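You operate a simulated robot arm through the tools that you are given. There is no shell and no other tool.

Carry out the task below with a simulated robot arm. There is one attempt and no reset: what you move stays moved.

Task
Clear the hand press and swap its die for the 22 mm die.
Fine: turn the plate to Load, finished grey button in the tray marked Pressed, old die on the die holder, plate back to Press; leave the lever.

It is judged by the outcome, as a careful person would: the job done as asked, and still so three seconds after it is handed in. It fails if anything else is knocked over, pushed out of place, dropped, spilled or broken.

Robot
A 7-joint arm with a three-finger gripper, fixed in place. Base frame: the origin is at the foot of the arm, x ahead of it, y to its left, z up. Readings come in m, rad, newtons and seconds.
Its first joint turns from -2.897 to 2.897 rad. Payload 2.69 kg.
The tool frame sits at the grasp point between the pads (the TCP): z along the fingers, y along the line on which they close. The tips reach 0.03 m beyond it. The gripper opens to 0.128 m. The gripper's body begins 0.117 m behind the TCP.
Orientation is that of the tool frame in the base frame, as a unit quaternion [x, y, z, w]. With the fingers straight down and closing along the base's y, the tool's x points along the base's -x, its y along +y and its z along -z.

Tools
- The arm moves only by the tool servo_tool. Its argument "steps" is a list that holds one entry, the list of rows, each a list of 7 numbers: the turn, a rotation vector about the base's x, y, z in degrees, then the shift along the base's x, y, z in m, then the finger opening in m, from 0 to 0.128. In form: [[[rx, ry, rz, x, y, z, gripper], ...]]. A call has 1 to 20 rows; each row shifts and turns the commanded pose from where the row before left it. Each row takes 0.2 s and may step no farther than 0.05 m and 0.15 rad from the row before; otherwise, or with a gripper value out of range, the whole call is refused. Where a pose cannot be reached the arm comes as near as it can. A force on the tool above 40 N (or 10 N above the force at the start of the call, whichever is more), or a blocked arm, ends the call early, and 0.2 s more pass. The fingers move at their own pace and stop on an object; they squeeze with about 36 N. The grip force told is the motor's: it shows also when the fingers shut on nothing. Time passes only in rows, and 0.2 s behind the last, so rows that do not move let the fingers close. It gives the time, the measured TCP pose, the force on the tool (base axes), the opening and the grip force at its end, in the units of the frame above (readings bear some noise), with the torque about the TCP (base axes, N m) and any sound that the robot's microphone picked up.
- Cameras (640 x 400 px; columns grow to the right, rows downward): "scene" is fixed at [0.217, -0.5013, 1.3866]; the picture's right is [0.86, -0.52, 0.00], its down [-0.17, -0.28, -0.94] and it looks along [0.49, 0.81, -0.33] (base axes); focal length 374 px, centre (320, 200). "wrist" rides on the gripper at [0.058, 0.054, -0.131] in the tool frame; the picture's right is [-0.68, 0.74, 0.00], its down [-0.62, -0.57, -0.55] and it looks along [-0.40, -0.37, 0.84] (tool axes); focal length 234 px, centre (320, 200). There is no depth. A picture from a camera that has moved, and an enlarged one, comes with that camera's place and axes in the base frame and with its lens. The place of the scene camera against the robot may be out by one fixed shift of up to 0.012 m in any direction.
- capture(camera): a new picture of that camera. The clock stands still meanwhile.
- move_column(by): slides the trunk up (or, below 0, down) by that many m; the arm rides with it, the base frame stays. It gives what a move gives, with no picture.
- inspect(camera, box): a new picture of the part [left, top, right, bottom] of that camera's present view, enlarged. The clock stands still meanwhile.
- sign_off(): hands the job in; it is judged then, once.

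Places have to be worked out from the pictures, the camera data and where the tool is seen. Open the gripper and draw the arm clear of the work before you hand the job in, unless the task says otherwise.

The tools are called after ">>>" by a JSON object that holds its "name" and its "arguments". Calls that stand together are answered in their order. servo_tool: Moves the arm, as the interface text tells. Its arguments: {"type":"object","properties":{"steps":{"type":"array"}},"required":["steps"]} The other tools are called the same way: move_column (by) slides the trunk up or down; capture (camera) takes a picture; inspect (camera, box) takes an enlarged picture of a part of a camera's view; sign_off () hands the job in.

At the start:

```text
clock: 0.0
eef_pos: [0.5852, 0.241, 1.1934]
ee_rot: [0.0, 1.0, 0.0, -0.001]
wrist_force: [1.2, 0.6, 0.4]
wrist_torque: [-0.03, -0.02, -0.02]
width: 0.128
gripper_force: 0.1
trunk travel left (down, up): [-0.15, 0.2]
```

scene: 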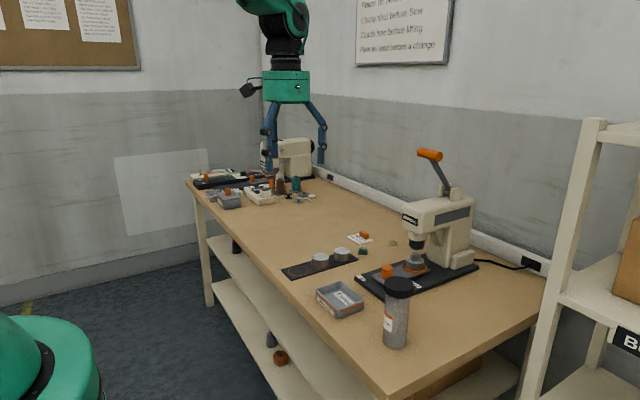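
wrist: 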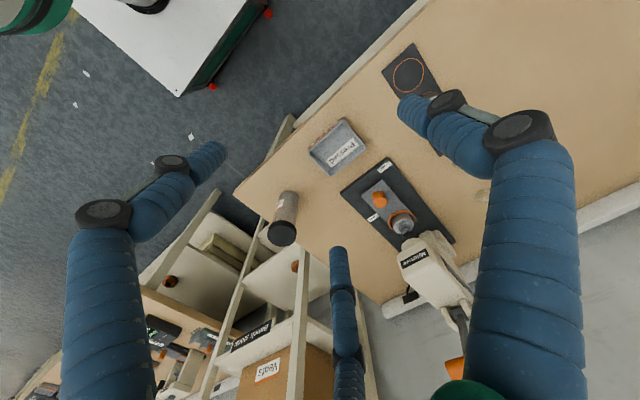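

I'll start by enlarging the scene and wrist views to identify the press, dies, trays and labels before moving anything.

>>> {"name": "inspect", "arguments": {"camera": "scene", "box": [270, 140, 550, 360]}}

>>> {"name": "inspect", "arguments": {"camera": "scene", "box": [180, 120, 340, 220]}}

>>> {"name": "inspect", "arguments": {"camera": "wrist", "box": [230, 20, 530, 320]}}

>>> {"name": "inspect", "arguments": {"camera": "scene", "box": [350, 0, 460, 70]}}

>>> {"name": "inspect", "arguments": {"camera": "scene", "box": [0, 0, 150, 80]}}

```text
1.82 times, centred on (410, 250) of scene
camera zoom: at [0.217, -0.5013, 1.3866], right [0.86, -0.52, 0.0], down [-0.17, -0.28, -0.94], along [0.49, 0.81, -0.33], focal length 680 px, centre (156, 109)
```

zoom: 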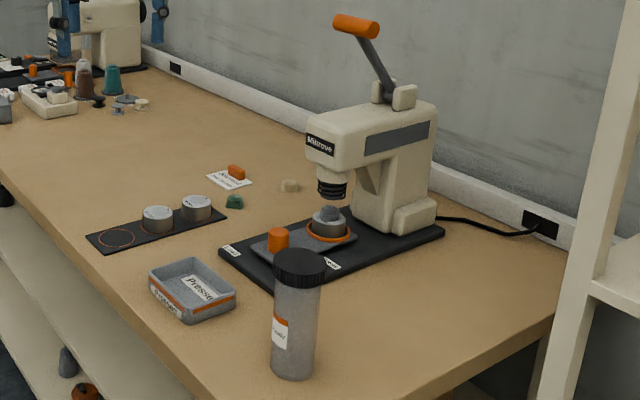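

```text
4.00 times, centred on (260, 170) of scene
camera zoom: at [0.217, -0.5013, 1.3866], right [0.86, -0.52, 0.0], down [-0.17, -0.28, -0.94], along [0.49, 0.81, -0.33], focal length 1497 px, centre (560, 320)
```

zoom: 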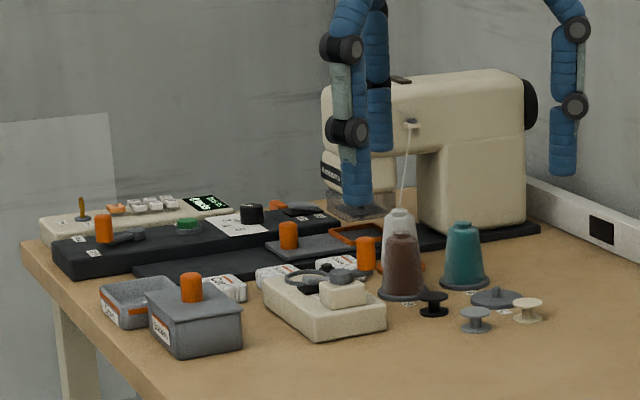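

```text
1.33 times, centred on (380, 170) of wrist
camera zoom: at [0.5263, 0.2938, 1.3247], right [0.68, 0.74, 0.0], down [0.62, -0.57, 0.55], along [0.4, -0.37, -0.84], focal length 312 px, centre (240, 240)
```

zoom: 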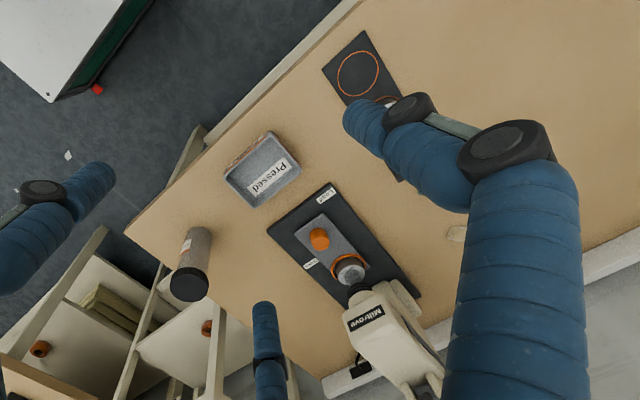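

```text
5.71 times, centred on (405, 35) of scene
camera zoom: at [0.217, -0.5013, 1.3866], right [0.86, -0.52, 0.0], down [-0.17, -0.28, -0.94], along [0.49, 0.81, -0.33], focal length 2139 px, centre (-166, 1143)
```

zoom: 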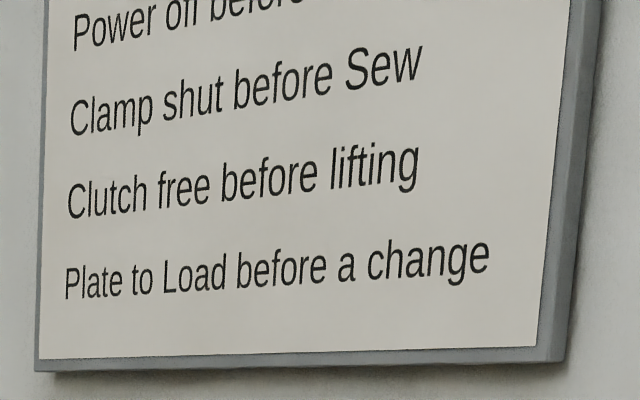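

```text
4.27 times, centred on (75, 40) of scene
camera zoom: at [0.217, -0.5013, 1.3866], right [0.86, -0.52, 0.0], down [-0.17, -0.28, -0.94], along [0.49, 0.81, -0.33], focal length 1597 px, centre (1365, 883)
```

zoom: 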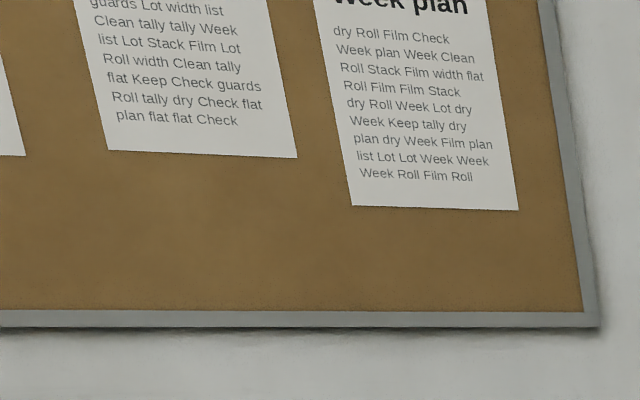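

The press (Millrove) has a plate with an orange knob and a die ring under the ram. I'll zoom in further on the press, the die holder and the tray.

>>> {"name": "inspect", "arguments": {"camera": "scene", "box": [350, 190, 490, 310]}}

>>> {"name": "inspect", "arguments": {"camera": "scene", "box": [275, 220, 405, 320]}}

>>> {"name": "inspect", "arguments": {"camera": "wrist", "box": [330, 140, 470, 260]}}

>>> {"name": "inspect", "arguments": {"camera": "scene", "box": [310, 250, 430, 360]}}

```text
3.33 times, centred on (420, 250) of scene
camera zoom: at [0.217, -0.5013, 1.3866], right [0.86, -0.52, 0.0], down [-0.17, -0.28, -0.94], along [0.49, 0.81, -0.33], focal length 1248 px, centre (-13, 33)
```

zoom: 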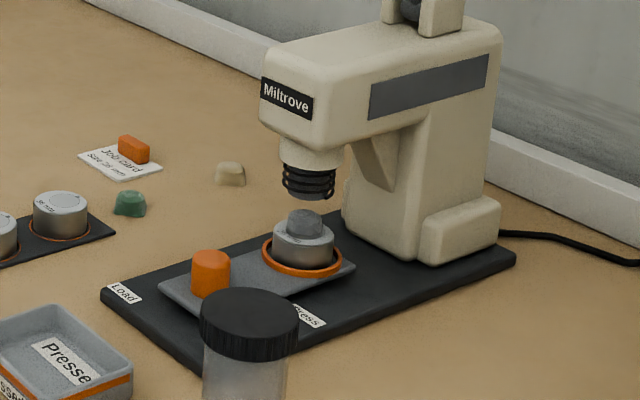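

```text
4.00 times, centred on (340, 270) of scene
camera zoom: at [0.217, -0.5013, 1.3866], right [0.86, -0.52, 0.0], down [-0.17, -0.28, -0.94], along [0.49, 0.81, -0.33], focal length 1497 px, centre (240, -80)
```

zoom: 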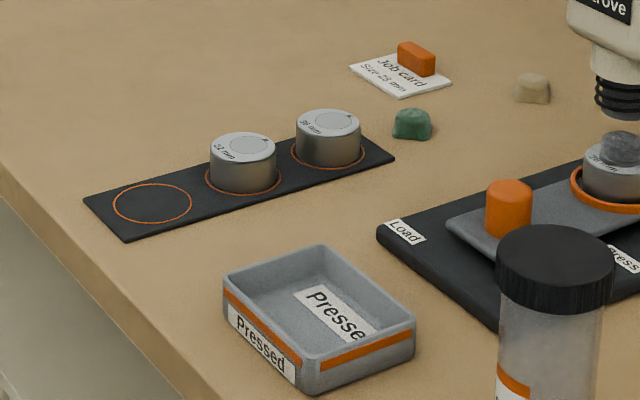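

```text
3.33 times, centred on (400, 200) of wrist
camera zoom: at [0.5263, 0.2938, 1.3247], right [0.68, 0.74, 0.0], down [0.62, -0.57, 0.55], along [0.4, -0.37, -0.84], focal length 781 px, centre (53, 200)
```

zoom: 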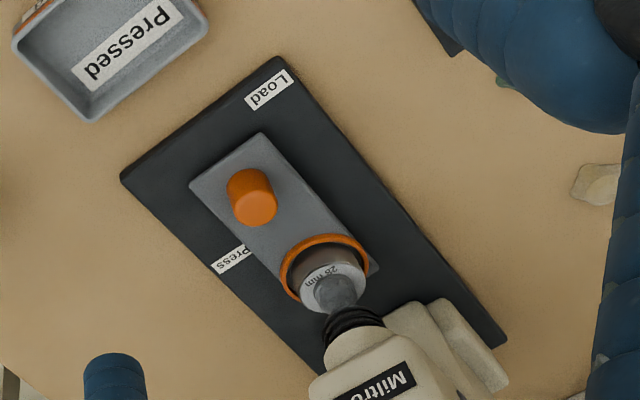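

```text
3.64 times, centred on (370, 305) of scene
camera zoom: at [0.217, -0.5013, 1.3866], right [0.86, -0.52, 0.0], down [-0.17, -0.28, -0.94], along [0.49, 0.81, -0.33], focal length 1361 px, centre (138, -182)
```

zoom: 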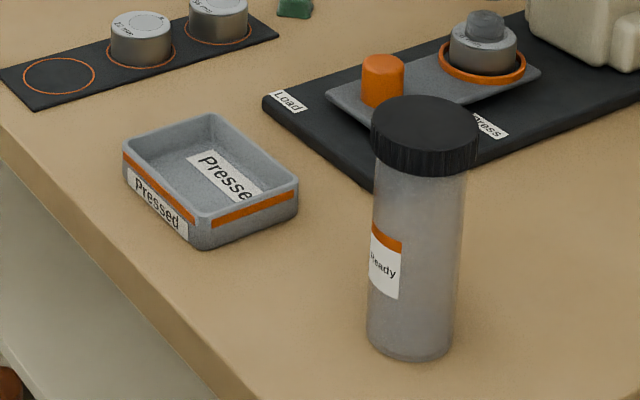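

The mounted die seems to read about 28 mm and the holder has a 22 mm die in the middle; the job card names another size, but the task says 22 mm. I'll move the gripper forward, staying high, to get better wrist views of the press and holder.

>>> {"name": "servo_tool", "arguments": {"steps": [[[0, 0, 0, 0.04, 0.0, 0, 0.128], [0, 0, 0, 0.04, 0.0, 0, 0.128], [0, 0, 0, 0.04, 0.0, 0, 0.128], [0, 0, 0, 0, 0, 0, 0.128]]]}}

>>> {"name": "capture", "arguments": {"camera": "wrist"}}

>>> {"name": "inspect", "arguments": {"camera": "scene", "box": [310, 220, 370, 270]}}

>>> {"name": "inspect", "arguments": {"camera": "scene", "box": [375, 230, 455, 300]}}

```text
clock: 1.0
eef_pos: [0.7046, 0.2391, 1.1922]
ee_rot: [0.0, 1.0, 0.0, 0.0]
wrist_force: [1.4, -0.2, -0.3]
wrist_torque: [-0.01, 0.04, -0.02]
width: 0.128
gripper_force: 0.0
trunk travel left (down, up): [-0.15, 0.2]
```

```text
taken
camera wrist: at [0.6471, 0.2929, 1.3224], right [0.68, 0.74, 0.0], down [0.62, -0.57, 0.55], along [0.4, -0.37, -0.84], focal length 234 px, centre (320, 200)
```

wrist: 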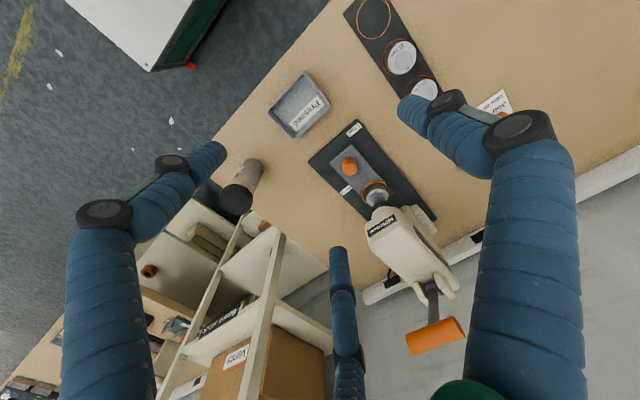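

```text
8.00 times, centred on (340, 245) of scene
camera zoom: at [0.217, -0.5013, 1.3866], right [0.86, -0.52, 0.0], down [-0.17, -0.28, -0.94], along [0.49, 0.81, -0.33], focal length 2994 px, centre (160, -160)
```

zoom: 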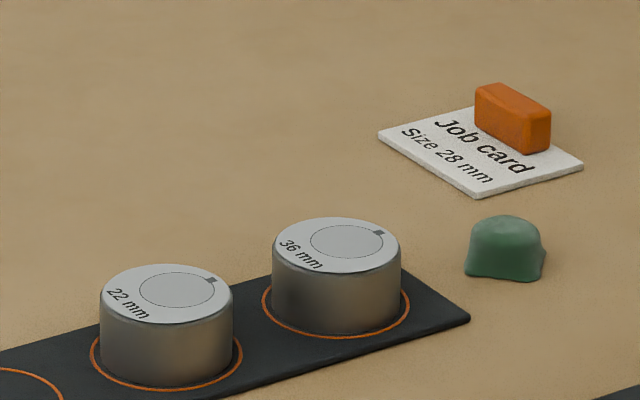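

```text
5.71 times, centred on (415, 265) of scene
camera zoom: at [0.217, -0.5013, 1.3866], right [0.86, -0.52, 0.0], down [-0.17, -0.28, -0.94], along [0.49, 0.81, -0.33], focal length 2139 px, centre (-223, -171)
```

zoom: 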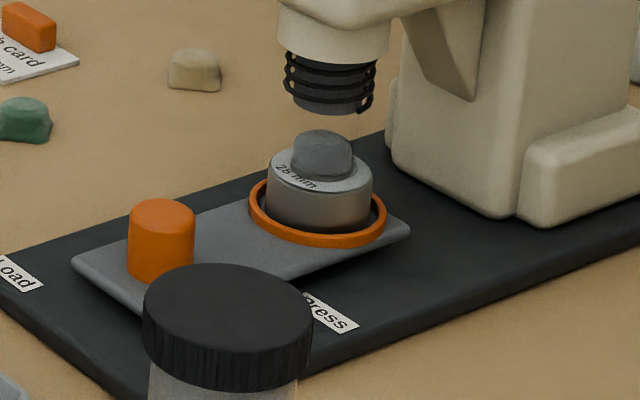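

The dies are labelled: holder has the free circle, 22 mm, then 36 mm; the mounted one is 28 mm with the grey button on top. I'll zoom in on the press in the wrist view.

>>> {"name": "inspect", "arguments": {"camera": "wrist", "box": [300, 110, 450, 230]}}

>>> {"name": "inspect", "arguments": {"camera": "wrist", "box": [250, 0, 450, 140]}}

```text
3.33 times, centred on (375, 170) of wrist
camera zoom: at [0.6471, 0.2929, 1.3224], right [0.68, 0.74, 0.0], down [0.62, -0.57, 0.55], along [0.4, -0.37, -0.84], focal length 781 px, centre (137, 300)
```

zoom: 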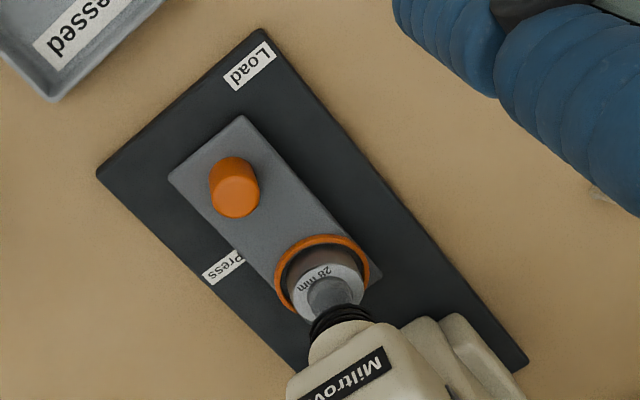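

```text
2.86 times, centred on (350, 70) of wrist
camera zoom: at [0.6471, 0.2929, 1.3224], right [0.68, 0.74, 0.0], down [0.62, -0.57, 0.55], along [0.4, -0.37, -0.84], focal length 669 px, centre (234, 571)
```

zoom: 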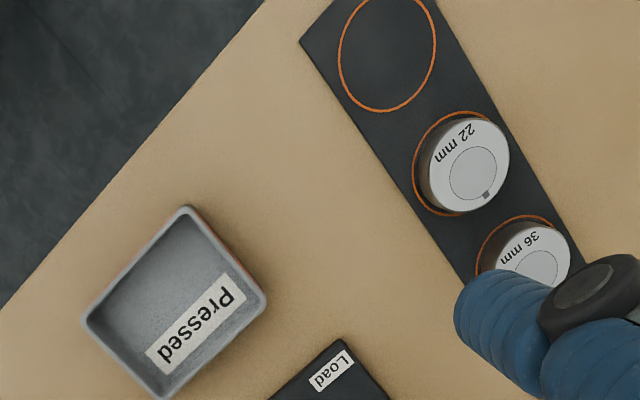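

From the two wrist views I triangulate: press base x≈0.795–1.16, y≈0.12–0.265, top z≈0.807; orange knob top ≈(0.858, 0.190, 0.848); die ring ≈(0.96, 0.192); tray centre ≈(0.695, 0.19). The pivot is not visible yet, so I go lower over the tray side for a closer look.

>>> {"name": "servo_tool", "arguments": {"steps": [[[0, 0, 0, 0.0, -0.01, -0.045, 0.128], [0, 0, 0, 0.0, -0.01, -0.045, 0.128], [0, 0, 0, 0.0, 0, -0.045, 0.128], [0, 0, 0, 0, 0, -0.045, 0.128], [0, 0, 0, 0, 0, 0, 0.128]]]}}

>>> {"name": "capture", "arguments": {"camera": "wrist"}}

>>> {"name": "capture", "arguments": {"camera": "scene"}}

```text
clock: 2.2
eef_pos: [0.7072, 0.2213, 1.0138]
ee_rot: [0.0, 1.0, 0.001, 0.0]
wrist_force: [1.1, -0.4, -0.5]
wrist_torque: [-0.04, 0.06, 0.02]
width: 0.1281
gripper_force: 0.2
trunk travel left (down, up): [-0.15, 0.2]
```

```text
taken
camera wrist: at [0.6494, 0.2752, 1.145], right [0.68, 0.74, 0.0], down [0.62, -0.57, 0.55], along [0.4, -0.37, -0.84], focal length 234 px, centre (320, 200)
```

wrist: 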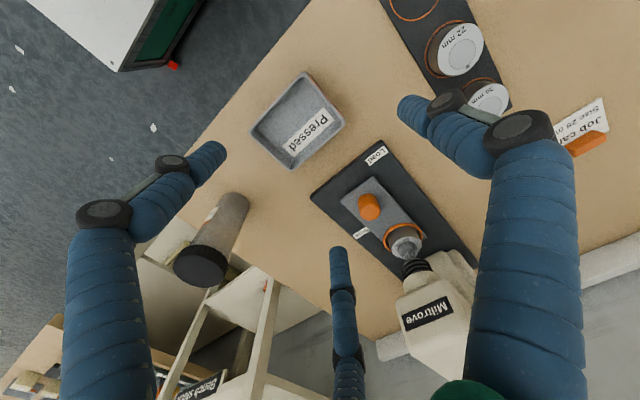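

```text
taken
```

scene: 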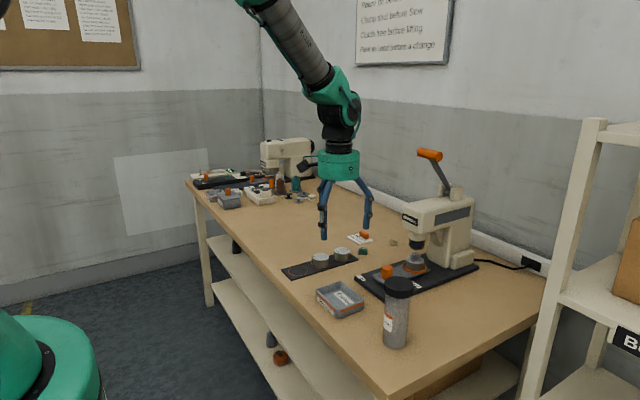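

The wrist view seems to show three blue finger limbs, so I'll look closely at the gripper itself and at the press.

>>> {"name": "inspect", "arguments": {"camera": "scene", "box": [280, 110, 420, 250]}}

>>> {"name": "inspect", "arguments": {"camera": "wrist", "box": [300, 130, 480, 270]}}

>>> {"name": "inspect", "arguments": {"camera": "wrist", "box": [340, 170, 440, 260]}}

```text
2.86 times, centred on (350, 180) of scene
camera zoom: at [0.217, -0.5013, 1.3866], right [0.86, -0.52, 0.0], down [-0.17, -0.28, -0.94], along [0.49, 0.81, -0.33], focal length 1069 px, centre (234, 257)
```

zoom: 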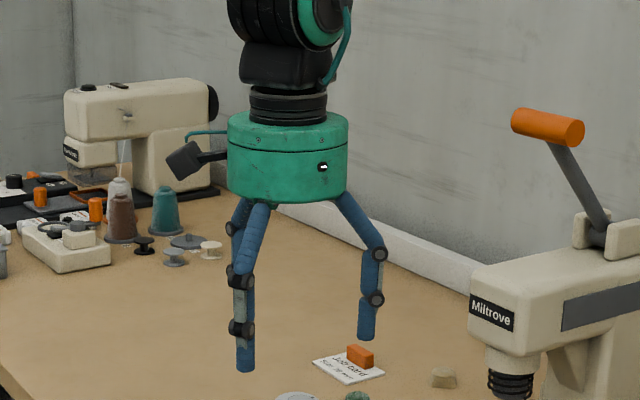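

```text
2.86 times, centred on (390, 200) of wrist
camera zoom: at [0.6494, 0.2752, 1.145], right [0.68, 0.74, 0.0], down [0.62, -0.57, 0.55], along [0.4, -0.37, -0.84], focal length 669 px, centre (120, 200)
```

zoom: 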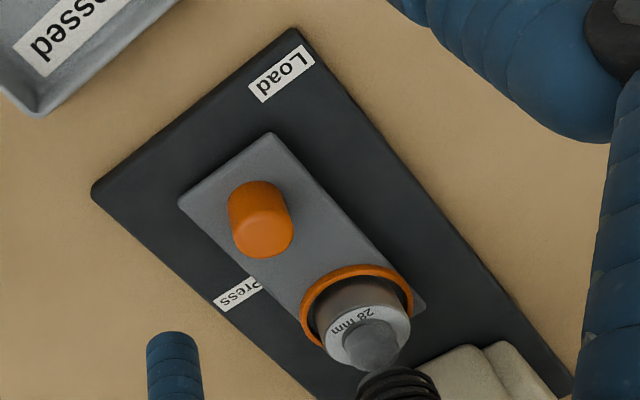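

```text
4.44 times, centred on (390, 215) of wrist
camera zoom: at [0.6494, 0.2752, 1.145], right [0.68, 0.74, 0.0], down [0.62, -0.57, 0.55], along [0.4, -0.37, -0.84], focal length 1041 px, centre (9, 133)
```

zoom: 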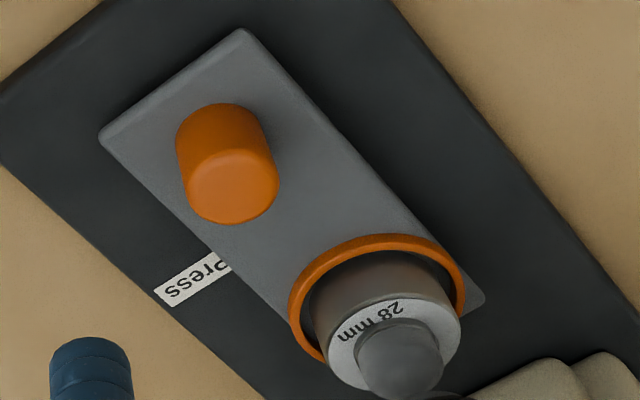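

The hand clearly shows three fingers and a round body, unlike the description, so I'll partially close it in free air here to see how the fingers really move.

>>> {"name": "servo_tool", "arguments": {"steps": [[[0, 0, 0, 0, 0, 0, 0.06], [0, 0, 0, 0, 0, 0, 0.06], [0, 0, 0, 0, 0, 0, 0.06]]]}}

>>> {"name": "capture", "arguments": {"camera": "wrist"}}

>>> {"name": "inspect", "arguments": {"camera": "scene", "box": [290, 130, 410, 250]}}

```text
clock: 3.0
eef_pos: [0.7066, 0.2218, 1.0161]
ee_rot: [-0.001, 1.0, 0.0, 0.0]
wrist_force: [0.4, -0.1, -0.1]
wrist_torque: [-0.03, 0.01, -0.02]
width: 0.06
gripper_force: 0.0
trunk travel left (down, up): [-0.15, 0.2]
```

```text
taken
camera wrist: at [0.6487, 0.2749, 1.1459], right [0.68, 0.74, 0.0], down [0.62, -0.57, 0.55], along [0.4, -0.37, -0.84], focal length 234 px, centre (320, 200)
```

wrist: 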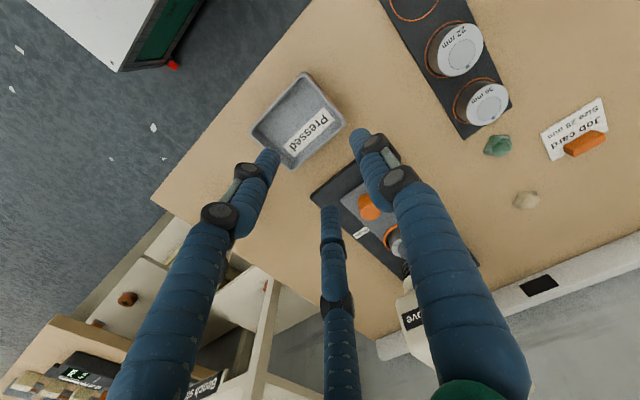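

```text
3.33 times, centred on (350, 190) of scene
camera zoom: at [0.217, -0.5013, 1.3866], right [0.86, -0.52, 0.0], down [-0.17, -0.28, -0.94], along [0.49, 0.81, -0.33], focal length 1248 px, centre (220, 233)
```

zoom: 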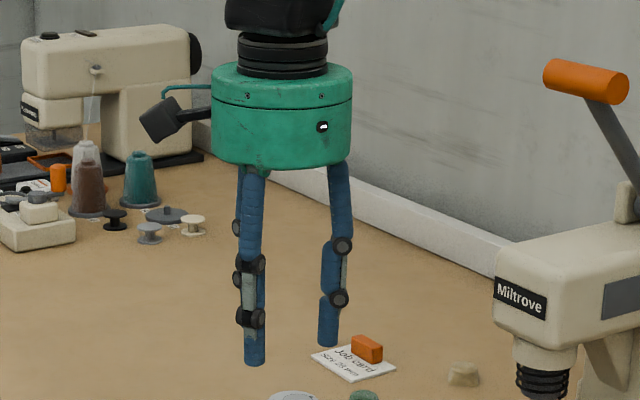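

The hand is effectively three-fingered and centric (tips at ±120° around the tool axis), which suits round parts. The two labels sit just outside a 90° swing about the orange knob, so I judge the pivot to be under the knob. I'll lean the hand about 15° away from the press head and hover over the knob to check alignment.

>>> {"name": "servo_tool", "arguments": {"steps": [[[-5.303, -5.303, 0, 0.04, 0, 0, 0.08], [-5.303, -5.303, 0, 0.04, 0, 0, 0.08], [0, 0, 0, 0.04, -0.006, -0.02, 0.08], [0, 0, 0, 0.0092, -0.005, -0.04, 0.08], [0, 0, 0, 0, 0, 0, 0.08]]]}}

>>> {"name": "capture", "arguments": {"camera": "wrist"}}

>>> {"name": "inspect", "arguments": {"camera": "scene", "box": [330, 130, 490, 310]}}

```text
clock: 4.2
eef_pos: [0.8349, 0.2079, 0.9544]
ee_rot: [0.0, 0.992, -0.091, 0.092]
wrist_force: [-0.2, -0.3, -0.7]
wrist_torque: [0.01, 0.05, -0.02]
width: 0.0802
gripper_force: 0.0
trunk travel left (down, up): [-0.15, 0.2]
```

```text
taken
camera wrist: at [0.7544, 0.2837, 1.0599], right [0.68, 0.73, -0.01], down [0.5, -0.45, 0.75], along [0.54, -0.51, -0.67], focal length 234 px, centre (320, 200)
```

wrist: 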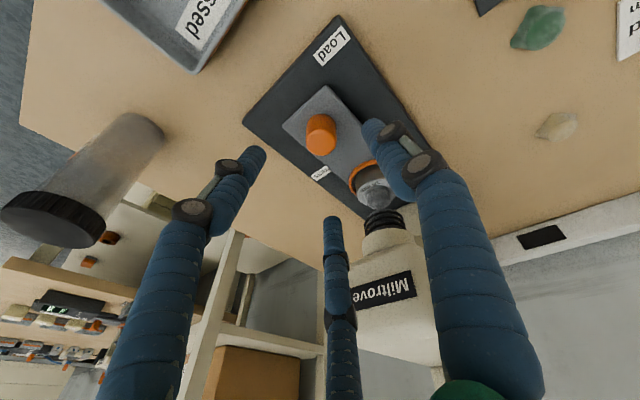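

```text
2.22 times, centred on (410, 220) of scene
camera zoom: at [0.217, -0.5013, 1.3866], right [0.86, -0.52, 0.0], down [-0.17, -0.28, -0.94], along [0.49, 0.81, -0.33], focal length 832 px, centre (120, 156)
```

zoom: 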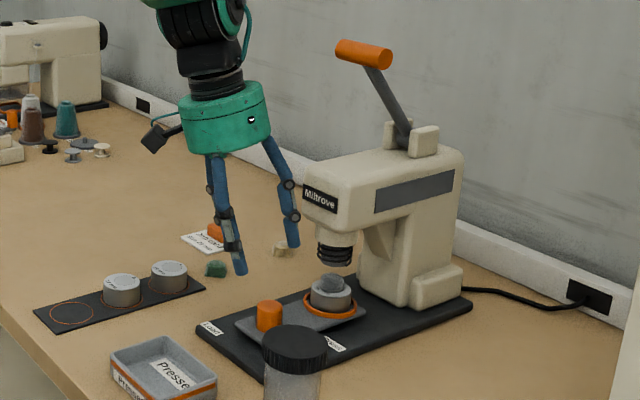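

The knob lies right on the tool axis column (≈321). I'll zoom to measure the knob and plate more precisely before descending.

>>> {"name": "inspect", "arguments": {"camera": "wrist", "box": [260, 60, 420, 220]}}

>>> {"name": "inspect", "arguments": {"camera": "scene", "box": [370, 240, 440, 300]}}

```text
2.50 times, centred on (340, 140) of wrist
camera zoom: at [0.7544, 0.2837, 1.0599], right [0.68, 0.73, -0.01], down [0.5, -0.45, 0.75], along [0.54, -0.51, -0.67], focal length 585 px, centre (270, 350)
```

zoom: 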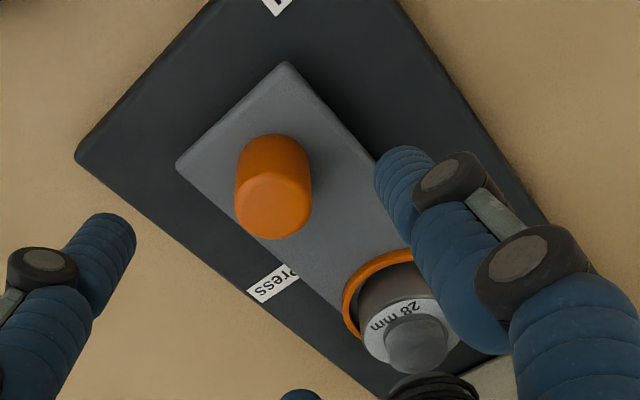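

```text
6.67 times, centred on (405, 270) of scene
camera zoom: at [0.217, -0.5013, 1.3866], right [0.86, -0.52, 0.0], down [-0.17, -0.28, -0.94], along [0.49, 0.81, -0.33], focal length 2495 px, centre (-247, -267)
```

zoom: 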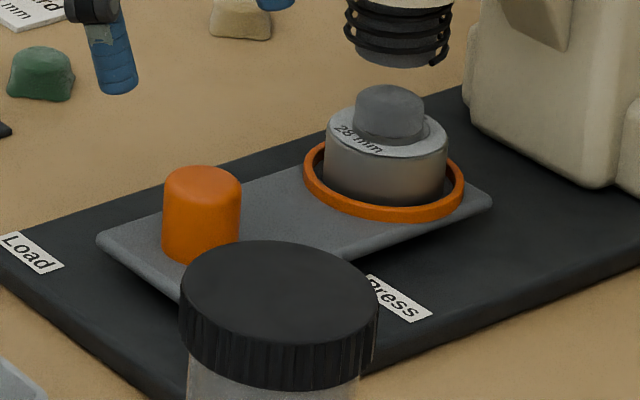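

Knob: axis ≈(0.856, 0.1895), Ø≈31 mm, top z≈0.855, plate top z≈0.823. I'll descend along the tilted tool axis with open fingers so the tips stop about 6 mm above the plate, then check.

>>> {"name": "servo_tool", "arguments": {"steps": [[[0, 0, 0, 0.0059, -0.0053, -0.0303, 0.075], [0, 0, 0, 0.0059, -0.0053, -0.0303, 0.075], [0, 0, 0, 0.0059, -0.0053, -0.0253, 0.075], [0, 0, 0, 0, 0, 0, 0.075]]]}}

>>> {"name": "capture", "arguments": {"camera": "wrist"}}

>>> {"name": "inspect", "arguments": {"camera": "scene", "box": [340, 190, 460, 310]}}

```text
clock: 5.2
eef_pos: [0.8517, 0.1935, 0.8682]
ee_rot: [0.001, 0.991, -0.092, 0.092]
wrist_force: [-0.1, 0.1, -0.4]
wrist_torque: [-0.02, 0.01, 0.0]
width: 0.075
gripper_force: 0.2
trunk travel left (down, up): [-0.15, 0.2]
```

```text
taken
camera wrist: at [0.7716, 0.2683, 0.9744], right [0.68, 0.73, -0.01], down [0.49, -0.45, 0.75], along [0.54, -0.51, -0.67], focal length 234 px, centre (320, 200)
```

wrist: 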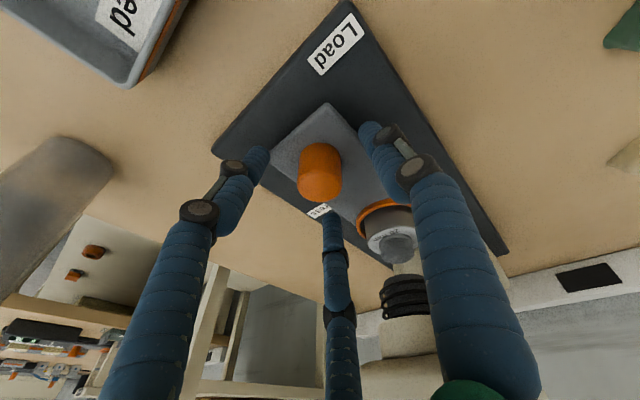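

```text
3.33 times, centred on (400, 250) of scene
camera zoom: at [0.217, -0.5013, 1.3866], right [0.86, -0.52, 0.0], down [-0.17, -0.28, -0.94], along [0.49, 0.81, -0.33], focal length 1248 px, centre (53, 33)
```

zoom: 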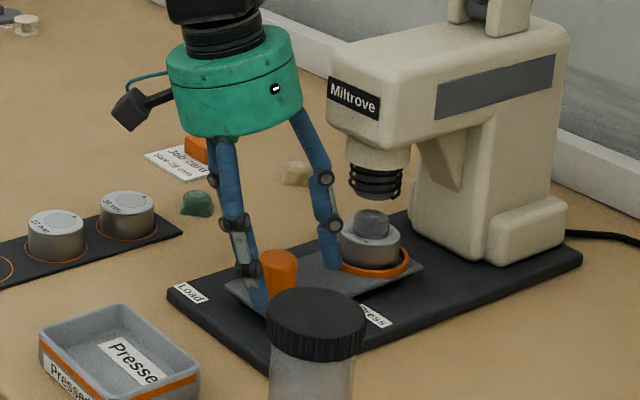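

The knob sits centred between the three fingers. I lower 5 mm more along the axis and close on the knob.

>>> {"name": "servo_tool", "arguments": {"steps": [[[0, 0, 0, 0.001, -0.001, -0.005, 0.06], [0, 0, 0, 0, 0, 0, 0.02], [0, 0, 0, 0, 0, 0, 0.02], [0, 0, 0, 0, 0, 0, 0.02]]]}}

>>> {"name": "capture", "arguments": {"camera": "wrist"}}

```text
clock: 6.2
eef_pos: [0.8518, 0.1946, 0.8658]
ee_rot: [0.001, 0.991, -0.092, 0.093]
wrist_force: [-6.8, 8.8, 20.5]
wrist_torque: [0.46, 0.87, 0.0]
width: 0.0341
gripper_force: 45.2
trunk travel left (down, up): [-0.15, 0.2]
```

```text
taken
camera wrist: at [0.7715, 0.2688, 0.9709], right [0.68, 0.74, -0.01], down [0.49, -0.45, 0.75], along [0.55, -0.51, -0.66], focal length 234 px, centre (320, 200)
```

wrist: 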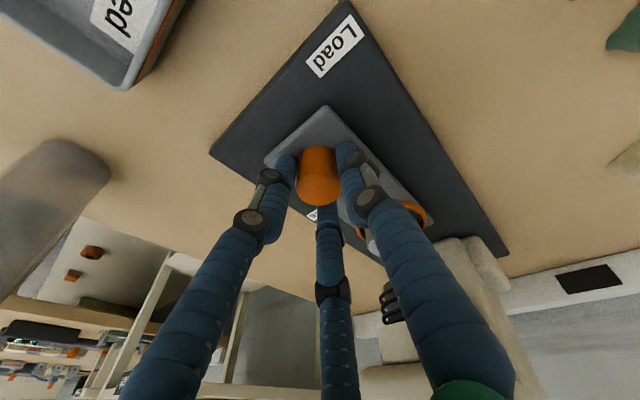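

There's ~20 N upward force: a fingertip is probably pressing on the plate. I'll relax the fingers, rise 4 mm along the axis, and re-grip.

>>> {"name": "servo_tool", "arguments": {"steps": [[[0, 0, 0, 0, 0, 0, 0.05], [0, 0, 0, -0.0008, 0.0008, 0.004, 0.05], [0, 0, 0, 0, 0, 0, 0.05]]]}}

>>> {"name": "servo_tool", "arguments": {"steps": [[[0, 0, 0, 0, 0, 0, 0.02], [0, 0, 0, 0, 0, 0, 0.02], [0, 0, 0, 0, 0, 0, 0.02]]]}}

```text
clock: 7.0
eef_pos: [0.8514, 0.1936, 0.8679]
ee_rot: [0.0, 0.992, -0.093, 0.091]
wrist_force: [-0.3, 0.2, 1.9]
wrist_torque: [0.03, 0.1, 0.01]
width: 0.0503
gripper_force: 0.0
trunk travel left (down, up): [-0.15, 0.2]
```

```text
clock: 7.8
eef_pos: [0.8521, 0.1932, 0.8667]
ee_rot: [0.0, 0.991, -0.093, 0.091]
wrist_force: [7.3, -0.3, -2.5]
wrist_torque: [0.41, 0.23, 0.02]
width: 0.0339
gripper_force: 44.7
trunk travel left (down, up): [-0.15, 0.2]
```

The grip is sound now with low residual force. I test a small 8° turn (counter-clockwise from above) to see whether the plate pivots about the knob.

>>> {"name": "servo_tool", "arguments": {"steps": [[[0, 0, 4, -0.0003, -0.0003, 0, 0.02], [0, 0, 4, -0.0003, -0.0003, 0, 0.02], [0, 0, 0, 0, 0, 0, 0.02]]]}}

>>> {"name": "capture", "arguments": {"camera": "scene"}}

>>> {"name": "inspect", "arguments": {"camera": "scene", "box": [340, 190, 460, 310]}}

>>> {"name": "capture", "arguments": {"camera": "wrist"}}

```text
clock: 8.6
eef_pos: [0.8512, 0.1934, 0.8683]
ee_rot: [-0.07, 0.989, -0.086, 0.099]
wrist_force: [6.4, 7.1, 0.5]
wrist_torque: [0.35, 0.32, 0.03]
width: 0.0336
gripper_force: 44.7
trunk travel left (down, up): [-0.15, 0.2]
```

```text
taken
```

scene: 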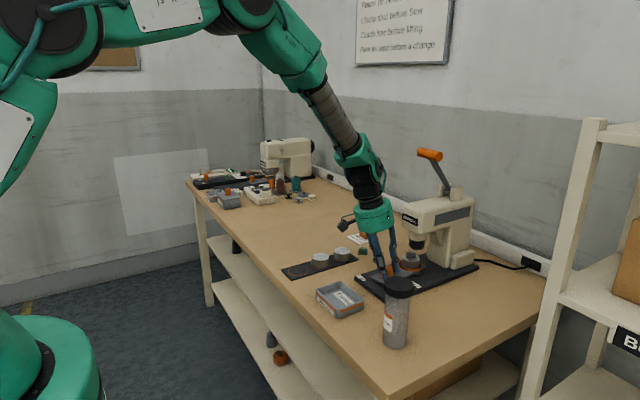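

```text
3.33 times, centred on (400, 250) of scene
camera zoom: at [0.217, -0.5013, 1.3866], right [0.86, -0.52, 0.0], down [-0.17, -0.28, -0.94], along [0.49, 0.81, -0.33], focal length 1248 px, centre (53, 33)
```

zoom: 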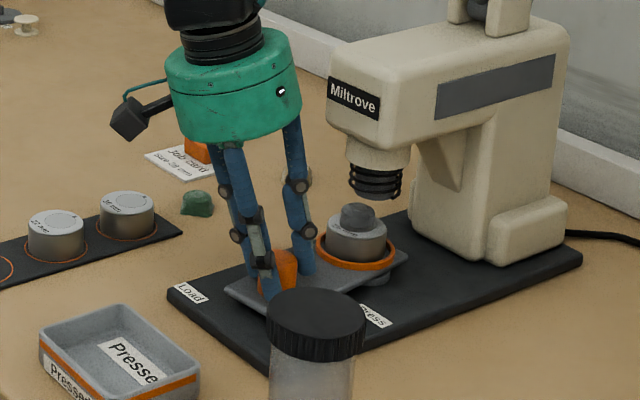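

```text
taken
camera wrist: at [0.7612, 0.2565, 0.9729], right [0.57, 0.82, -0.01], down [0.55, -0.37, 0.75], along [0.61, -0.43, -0.67], focal length 234 px, centre (320, 200)
```

wrist: 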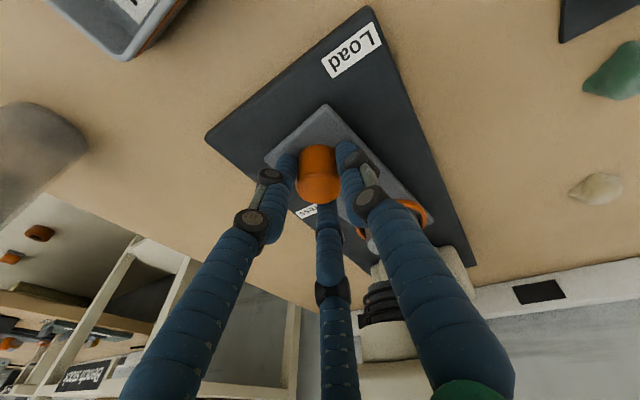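

The plate turns about the knob as expected, with the die and button moving along toward +y. I continue slowly by 40° and check.

>>> {"name": "servo_tool", "arguments": {"steps": [[[0, 0, 4, -0.00015, -0.00034, 0, 0.02], [0, 0, 4, -0.00015, -0.00035, 0, 0.02], [0, 0, 4, -0.00013, -0.00036, 0, 0.02], [0, 0, 4, -0.00012, -0.00037, 0, 0.02], [0, 0, 4, -0.0001, -0.00037, 0, 0.02], [0, 0, 4, -0.0001, -0.00038, 0, 0.02], [0, 0, 4, -0.0001, -0.00038, 0, 0.02], [0, 0, 4, -0.0001, -0.00038, 0, 0.02], [0, 0, 4, -0.0001, -0.00038, 0, 0.02], [0, 0, 4, -0.0001, -0.00038, 0, 0.02]]]}}

>>> {"name": "inspect", "arguments": {"camera": "scene", "box": [330, 180, 460, 310]}}

>>> {"name": "capture", "arguments": {"camera": "wrist"}}

```text
clock: 10.8
eef_pos: [0.85, 0.1901, 0.8682]
ee_rot: [-0.403, 0.906, -0.047, 0.121]
wrist_force: [4.6, 34.7, 0.8]
wrist_torque: [0.86, 0.55, 0.21]
width: 0.0336
gripper_force: 45.2
trunk travel left (down, up): [-0.15, 0.2]
```

```text
3.08 times, centred on (395, 245) of scene
camera zoom: at [0.217, -0.5013, 1.3866], right [0.86, -0.52, 0.0], down [-0.17, -0.28, -0.94], along [0.49, 0.81, -0.33], focal length 1152 px, centre (89, 62)
```

zoom: 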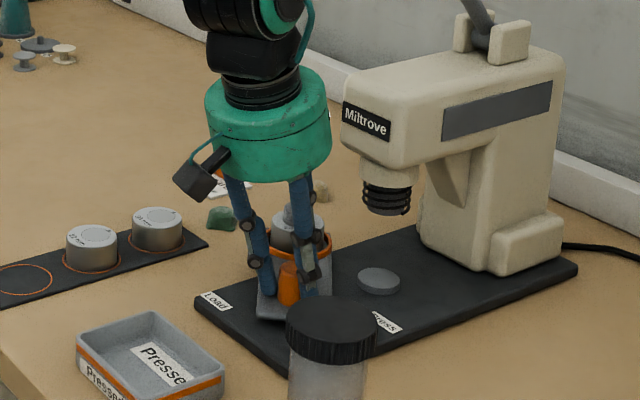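

```text
taken
camera wrist: at [0.7399, 0.1804, 0.973], right [-0.09, 1.0, -0.01], down [0.66, 0.07, 0.75], along [0.74, 0.06, -0.67], focal length 234 px, centre (320, 200)
```

wrist: 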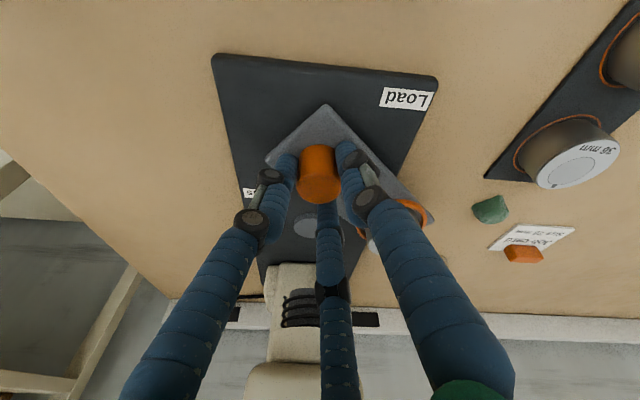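

The turn works (plate ~48° round), but a 35 N sideways load in y built up because my assumed offset was slightly off. I shift +y by ~3 mm to relieve it and read the force.

>>> {"name": "servo_tool", "arguments": {"steps": [[[0, 0, 0, 0.0003, 0.0015, 0, 0.02], [0, 0, 0, 0.0002, 0.0015, 0, 0.02], [0, 0, 0, 0, 0, 0, 0.02]]]}}

```text
clock: 11.6
eef_pos: [0.85, 0.1912, 0.8674]
ee_rot: [-0.403, 0.906, -0.048, 0.121]
wrist_force: [0.1, -4.4, 8.3]
wrist_torque: [-0.48, 0.78, -0.04]
width: 0.0336
gripper_force: 44.9
trunk travel left (down, up): [-0.15, 0.2]
```

The side load is gone. I continue turning 24° with the corrected centre.

>>> {"name": "servo_tool", "arguments": {"steps": [[[0, 0, 4, -8e-05, -0.00012, 0, 0.02], [0, 0, 4, -8e-05, -0.00012, 0, 0.02], [0, 0, 4, -6e-05, -0.00014, 0, 0.02], [0, 0, 4, -6e-05, -0.00014, 0, 0.02], [0, 0, 4, -5e-05, -0.00014, 0, 0.02], [0, 0, 4, -5e-05, -0.00014, 0, 0.02]]]}}

>>> {"name": "inspect", "arguments": {"camera": "scene", "box": [330, 180, 460, 310]}}

>>> {"name": "capture", "arguments": {"camera": "wrist"}}

```text
clock: 12.8
eef_pos: [0.8507, 0.1882, 0.8678]
ee_rot: [-0.542, 0.83, -0.027, 0.128]
wrist_force: [-5.1, -6.9, 6.4]
wrist_torque: [-1.26, 0.76, -0.05]
width: 0.0339
gripper_force: 44.7
trunk travel left (down, up): [-0.15, 0.2]
stopped in row 5: the force on the tool passed its limit at 41 N (the readings are from after the stop); the commanded pose is now the measured one
```

```text
3.08 times, centred on (395, 245) of scene
camera zoom: at [0.217, -0.5013, 1.3866], right [0.86, -0.52, 0.0], down [-0.17, -0.28, -0.94], along [0.49, 0.81, -0.33], focal length 1152 px, centre (89, 62)
```

zoom: 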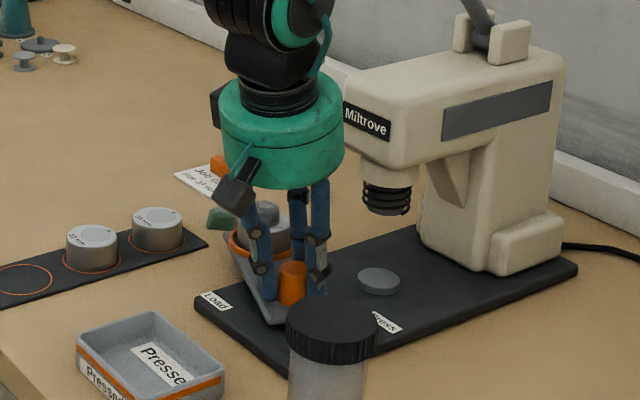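

```text
taken
camera wrist: at [0.7487, 0.1448, 0.9731], right [-0.4, 0.92, -0.01], down [0.61, 0.28, 0.75], along [0.69, 0.29, -0.67], focal length 234 px, centre (320, 200)
```

wrist: 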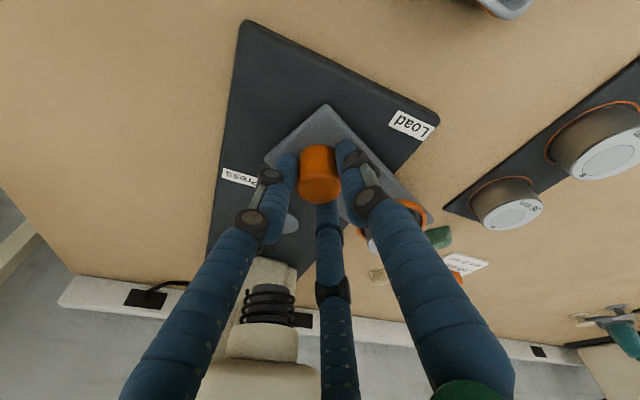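

The move stopped at about 66° with a momentary force peak; now the load is small again. I continue in smaller turns and watch the forces.

>>> {"name": "servo_tool", "arguments": {"steps": [[[0, 0, 3, 0, 0, 0, 0.02], [0, 0, 3, 0, 0, 0, 0.02], [0, 0, 0, 0, 0, 0, 0.02]]]}}

```text
clock: 13.8
eef_pos: [0.8509, 0.1895, 0.8672]
ee_rot: [-0.585, 0.8, -0.021, 0.127]
wrist_force: [-6.5, -8.9, 9.3]
wrist_torque: [-1.44, 0.68, -0.06]
width: 0.0342
gripper_force: 44.5
trunk travel left (down, up): [-0.15, 0.2]
stopped in row 3: the force on the tool passed its limit at 41 N (the readings are from after the stop); the commanded pose is now the measured one
```

It stopped again at ~72°. I'll check whether the plate has met something (a stop or the eraser-like lump) before pushing on.

>>> {"name": "inspect", "arguments": {"camera": "scene", "box": [350, 215, 440, 305]}}

>>> {"name": "inspect", "arguments": {"camera": "wrist", "box": [200, 60, 520, 280]}}

```text
4.44 times, centred on (395, 260) of scene
camera zoom: at [0.217, -0.5013, 1.3866], right [0.86, -0.52, 0.0], down [-0.17, -0.28, -0.94], along [0.49, 0.81, -0.33], focal length 1663 px, centre (-13, -67)
```

zoom: 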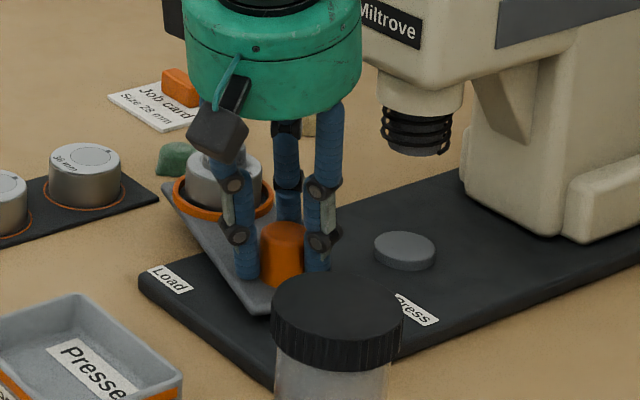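

```text
1.82 times, centred on (360, 170) of wrist
camera zoom: at [0.754, 0.1339, 0.9732], right [-0.5, 0.87, -0.01], down [0.57, 0.34, 0.75], along [0.65, 0.36, -0.67], focal length 426 px, centre (247, 254)
```

zoom: 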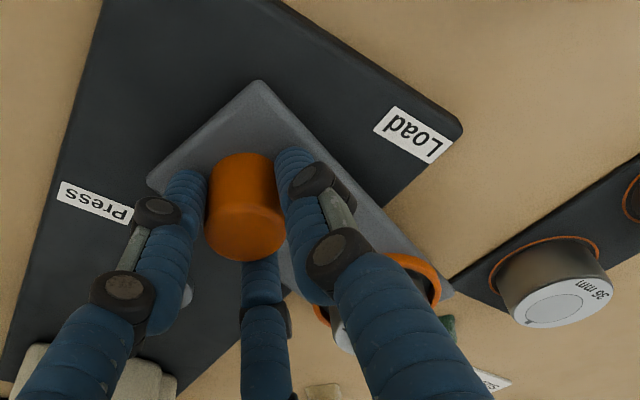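

Nothing is blocking; the plate is ~75° round and the load comes from grip misalignment. I'll release, let the hand relax, re-grip and finish the turn.

>>> {"name": "servo_tool", "arguments": {"steps": [[[0, 0, 0, 0, 0, 0, 0.05], [0, 0, 0, 0, 0, 0, 0.05], [0, 0, 0, 0, 0, 0, 0.05]]]}}

>>> {"name": "inspect", "arguments": {"camera": "wrist", "box": [200, 60, 520, 280]}}

```text
clock: 14.6
eef_pos: [0.8501, 0.189, 0.8671]
ee_rot: [-0.585, 0.8, -0.021, 0.128]
wrist_force: [0.5, 1.0, 2.8]
wrist_torque: [0.06, 0.07, 0.03]
width: 0.0499
gripper_force: 0.0
trunk travel left (down, up): [-0.15, 0.2]
```

```text
1.82 times, centred on (360, 170) of wrist
camera zoom: at [0.7545, 0.1352, 0.9725], right [-0.5, 0.87, -0.01], down [0.57, 0.34, 0.75], along [0.65, 0.36, -0.67], focal length 426 px, centre (247, 254)
```

zoom: 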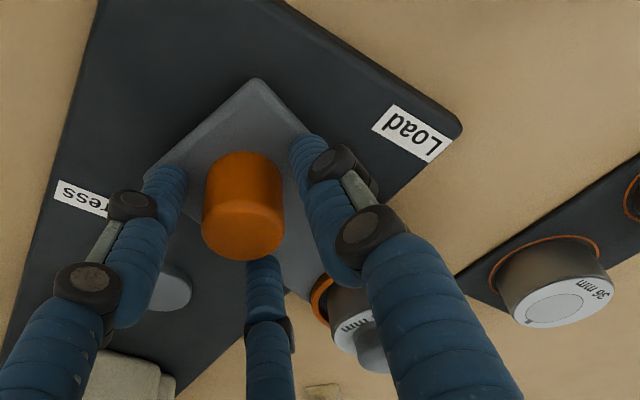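

The knob is still well centred. I raise 2 mm, re-grip, and turn in small increments.

>>> {"name": "servo_tool", "arguments": {"steps": [[[0, 0, 0, 0, 0, 0.002, 0.05], [0, 0, 0, 0, 0, 0, 0.02], [0, 0, 0, 0, 0, 0, 0.02], [0, 0, 0, 0, 0, 0, 0.02]]]}}

>>> {"name": "servo_tool", "arguments": {"steps": [[[0, 0, 3, 0, 0, 0, 0.02], [0, 0, 3, 0, 0, 0, 0.02]]]}}

```text
clock: 15.6
eef_pos: [0.8508, 0.1887, 0.8682]
ee_rot: [-0.586, 0.8, -0.02, 0.128]
wrist_force: [-0.5, -10.1, -2.4]
wrist_torque: [-0.24, 0.01, -0.03]
width: 0.0335
gripper_force: 44.9
trunk travel left (down, up): [-0.15, 0.2]
```

```text
clock: 16.2
eef_pos: [0.8515, 0.188, 0.8679]
ee_rot: [-0.627, 0.768, -0.013, 0.128]
wrist_force: [-1.5, -19.5, -3.7]
wrist_torque: [-0.67, 0.43, -0.04]
width: 0.034
gripper_force: 45.3
trunk travel left (down, up): [-0.15, 0.2]
```

At ~78° now; the force says the tool wants to go −y by ~1.5 mm. I correct that while turning further.

>>> {"name": "servo_tool", "arguments": {"steps": [[[0, 0, 0, 0, -0.0015, 0, 0.02], [0, 0, 3, 0, -0.0003, 0, 0.02], [0, 0, 3, 0, -0.0003, 0, 0.02], [0, 0, 0, 0, 0, 0, 0.02]]]}}

>>> {"name": "inspect", "arguments": {"camera": "wrist", "box": [200, 60, 520, 280]}}

>>> {"name": "inspect", "arguments": {"camera": "scene", "box": [350, 215, 440, 305]}}

```text
clock: 17.2
eef_pos: [0.852, 0.1873, 0.8678]
ee_rot: [-0.666, 0.734, -0.007, 0.129]
wrist_force: [3.8, -3.1, -10.2]
wrist_torque: [0.14, -0.07, 0.05]
width: 0.0339
gripper_force: 45.4
trunk travel left (down, up): [-0.15, 0.2]
```

```text
1.82 times, centred on (360, 170) of wrist
camera zoom: at [0.7679, 0.1142, 0.9738], right [-0.67, 0.75, -0.01], down [0.49, 0.45, 0.74], along [0.56, 0.49, -0.67], focal length 426 px, centre (247, 254)
```

zoom: 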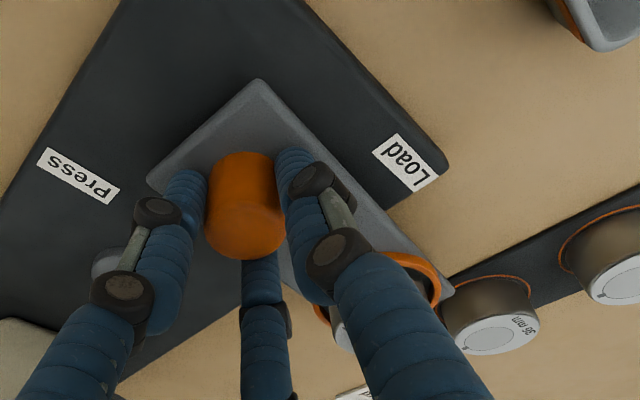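

```text
4.44 times, centred on (395, 260) of scene
camera zoom: at [0.217, -0.5013, 1.3866], right [0.86, -0.52, 0.0], down [-0.17, -0.28, -0.94], along [0.49, 0.81, -0.33], focal length 1663 px, centre (-13, -67)
```

zoom: 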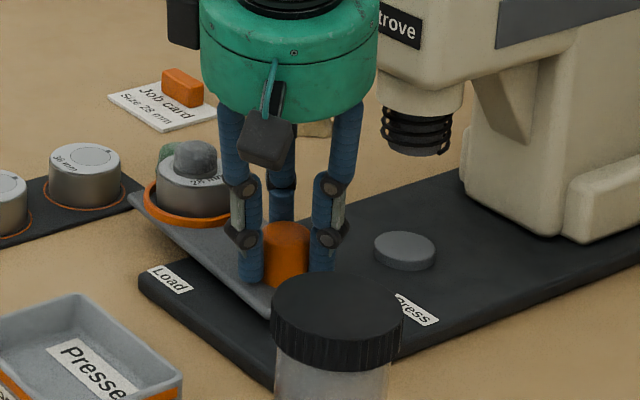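

Tool yaw is ~84°, plate nearly parallel to the base's left edge. I continue the last ~6° gently.

>>> {"name": "servo_tool", "arguments": {"steps": [[[0, 0, 2, 0, -0.0002, 0, 0.02], [0, 0, 2, 0, -0.0002, 0, 0.02], [0, 0, 2, 0, -0.0002, 0, 0.02], [0, 0, 0, 0, 0, 0, 0.02]]]}}

>>> {"name": "inspect", "arguments": {"camera": "wrist", "box": [200, 60, 520, 280]}}

>>> {"name": "inspect", "arguments": {"camera": "scene", "box": [350, 215, 440, 305]}}

```text
clock: 18.2
eef_pos: [0.8506, 0.1863, 0.8691]
ee_rot: [0.704, -0.698, 0.0, -0.13]
wrist_force: [6.1, 0.4, -15.3]
wrist_torque: [-0.08, 0.06, -0.03]
width: 0.0337
gripper_force: 45.1
trunk travel left (down, up): [-0.15, 0.2]
```

```text
1.82 times, centred on (360, 170) of wrist
camera zoom: at [0.7762, 0.1054, 0.9739], right [-0.74, 0.67, -0.01], down [0.44, 0.5, 0.74], along [0.51, 0.55, -0.67], focal length 426 px, centre (247, 254)
```

zoom: 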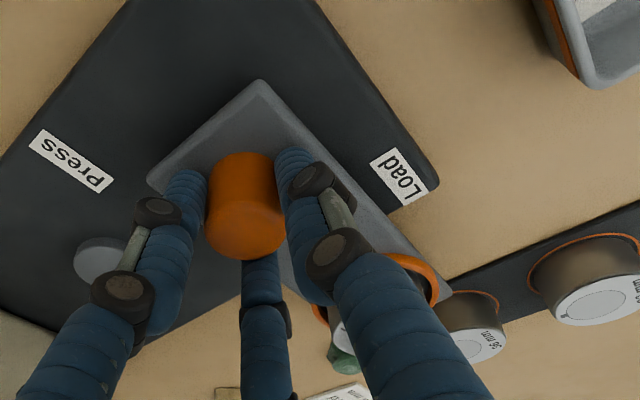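

```text
4.44 times, centred on (395, 260) of scene
camera zoom: at [0.217, -0.5013, 1.3866], right [0.86, -0.52, 0.0], down [-0.17, -0.28, -0.94], along [0.49, 0.81, -0.33], focal length 1663 px, centre (-13, -67)
```

zoom: 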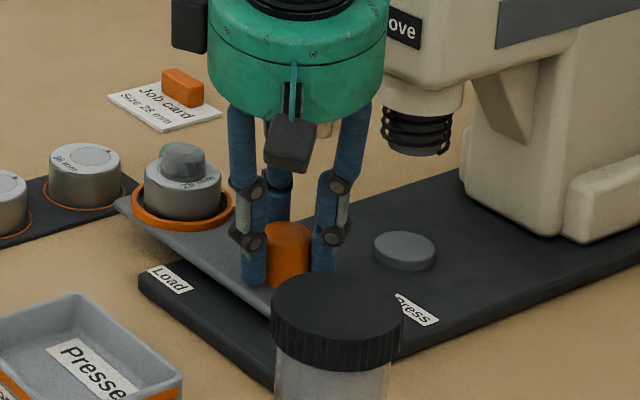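

Yaw is 90.5° and the plate edge is parallel to the base's left edge along the Load label, so the plate is at Load. I release the knob and retreat along the tool axis.

>>> {"name": "servo_tool", "arguments": {"steps": [[[0, 0, 0, 0, 0, 0, 0.07], [0, 0, 0, 0, 0, 0, 0.075], [0, 0, 0, -0.0056, -0.0057, 0.03, 0.075], [0, 0, 0, -0.0075, -0.0076, 0.04, 0.075], [0, 0, 0, -0.0075, -0.0076, 0.04, 0.075], [0, 0, 0, 0, 0, 0, 0.075]]]}}

>>> {"name": "capture", "arguments": {"camera": "wrist"}}

>>> {"name": "capture", "arguments": {"camera": "scene"}}

```text
clock: 19.6
eef_pos: [0.832, 0.1641, 0.9785]
ee_rot: [0.703, -0.7, 0.0, -0.13]
wrist_force: [0.0, 0.3, -0.3]
wrist_torque: [0.0, -0.02, -0.04]
width: 0.075
gripper_force: 0.1
trunk travel left (down, up): [-0.15, 0.2]
```

```text
taken
camera wrist: at [0.7564, 0.0837, 1.0841], right [-0.74, 0.67, -0.01], down [0.44, 0.5, 0.75], along [0.51, 0.55, -0.67], focal length 234 px, centre (320, 200)
```

wrist: 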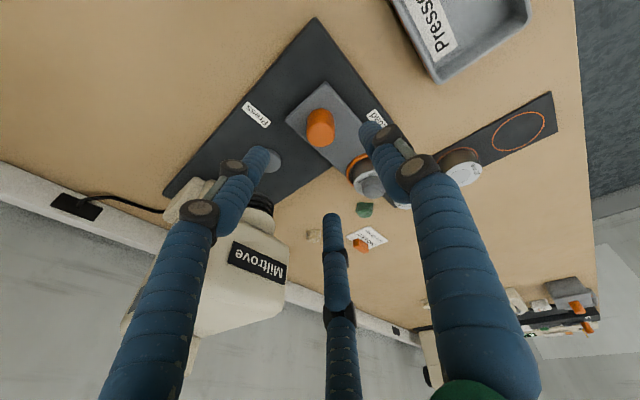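

```text
taken
```

scene: 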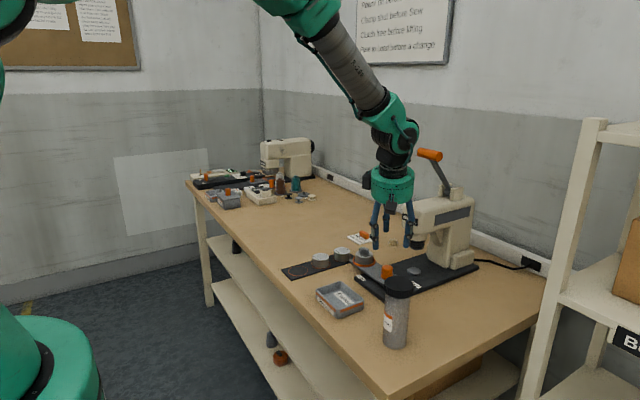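

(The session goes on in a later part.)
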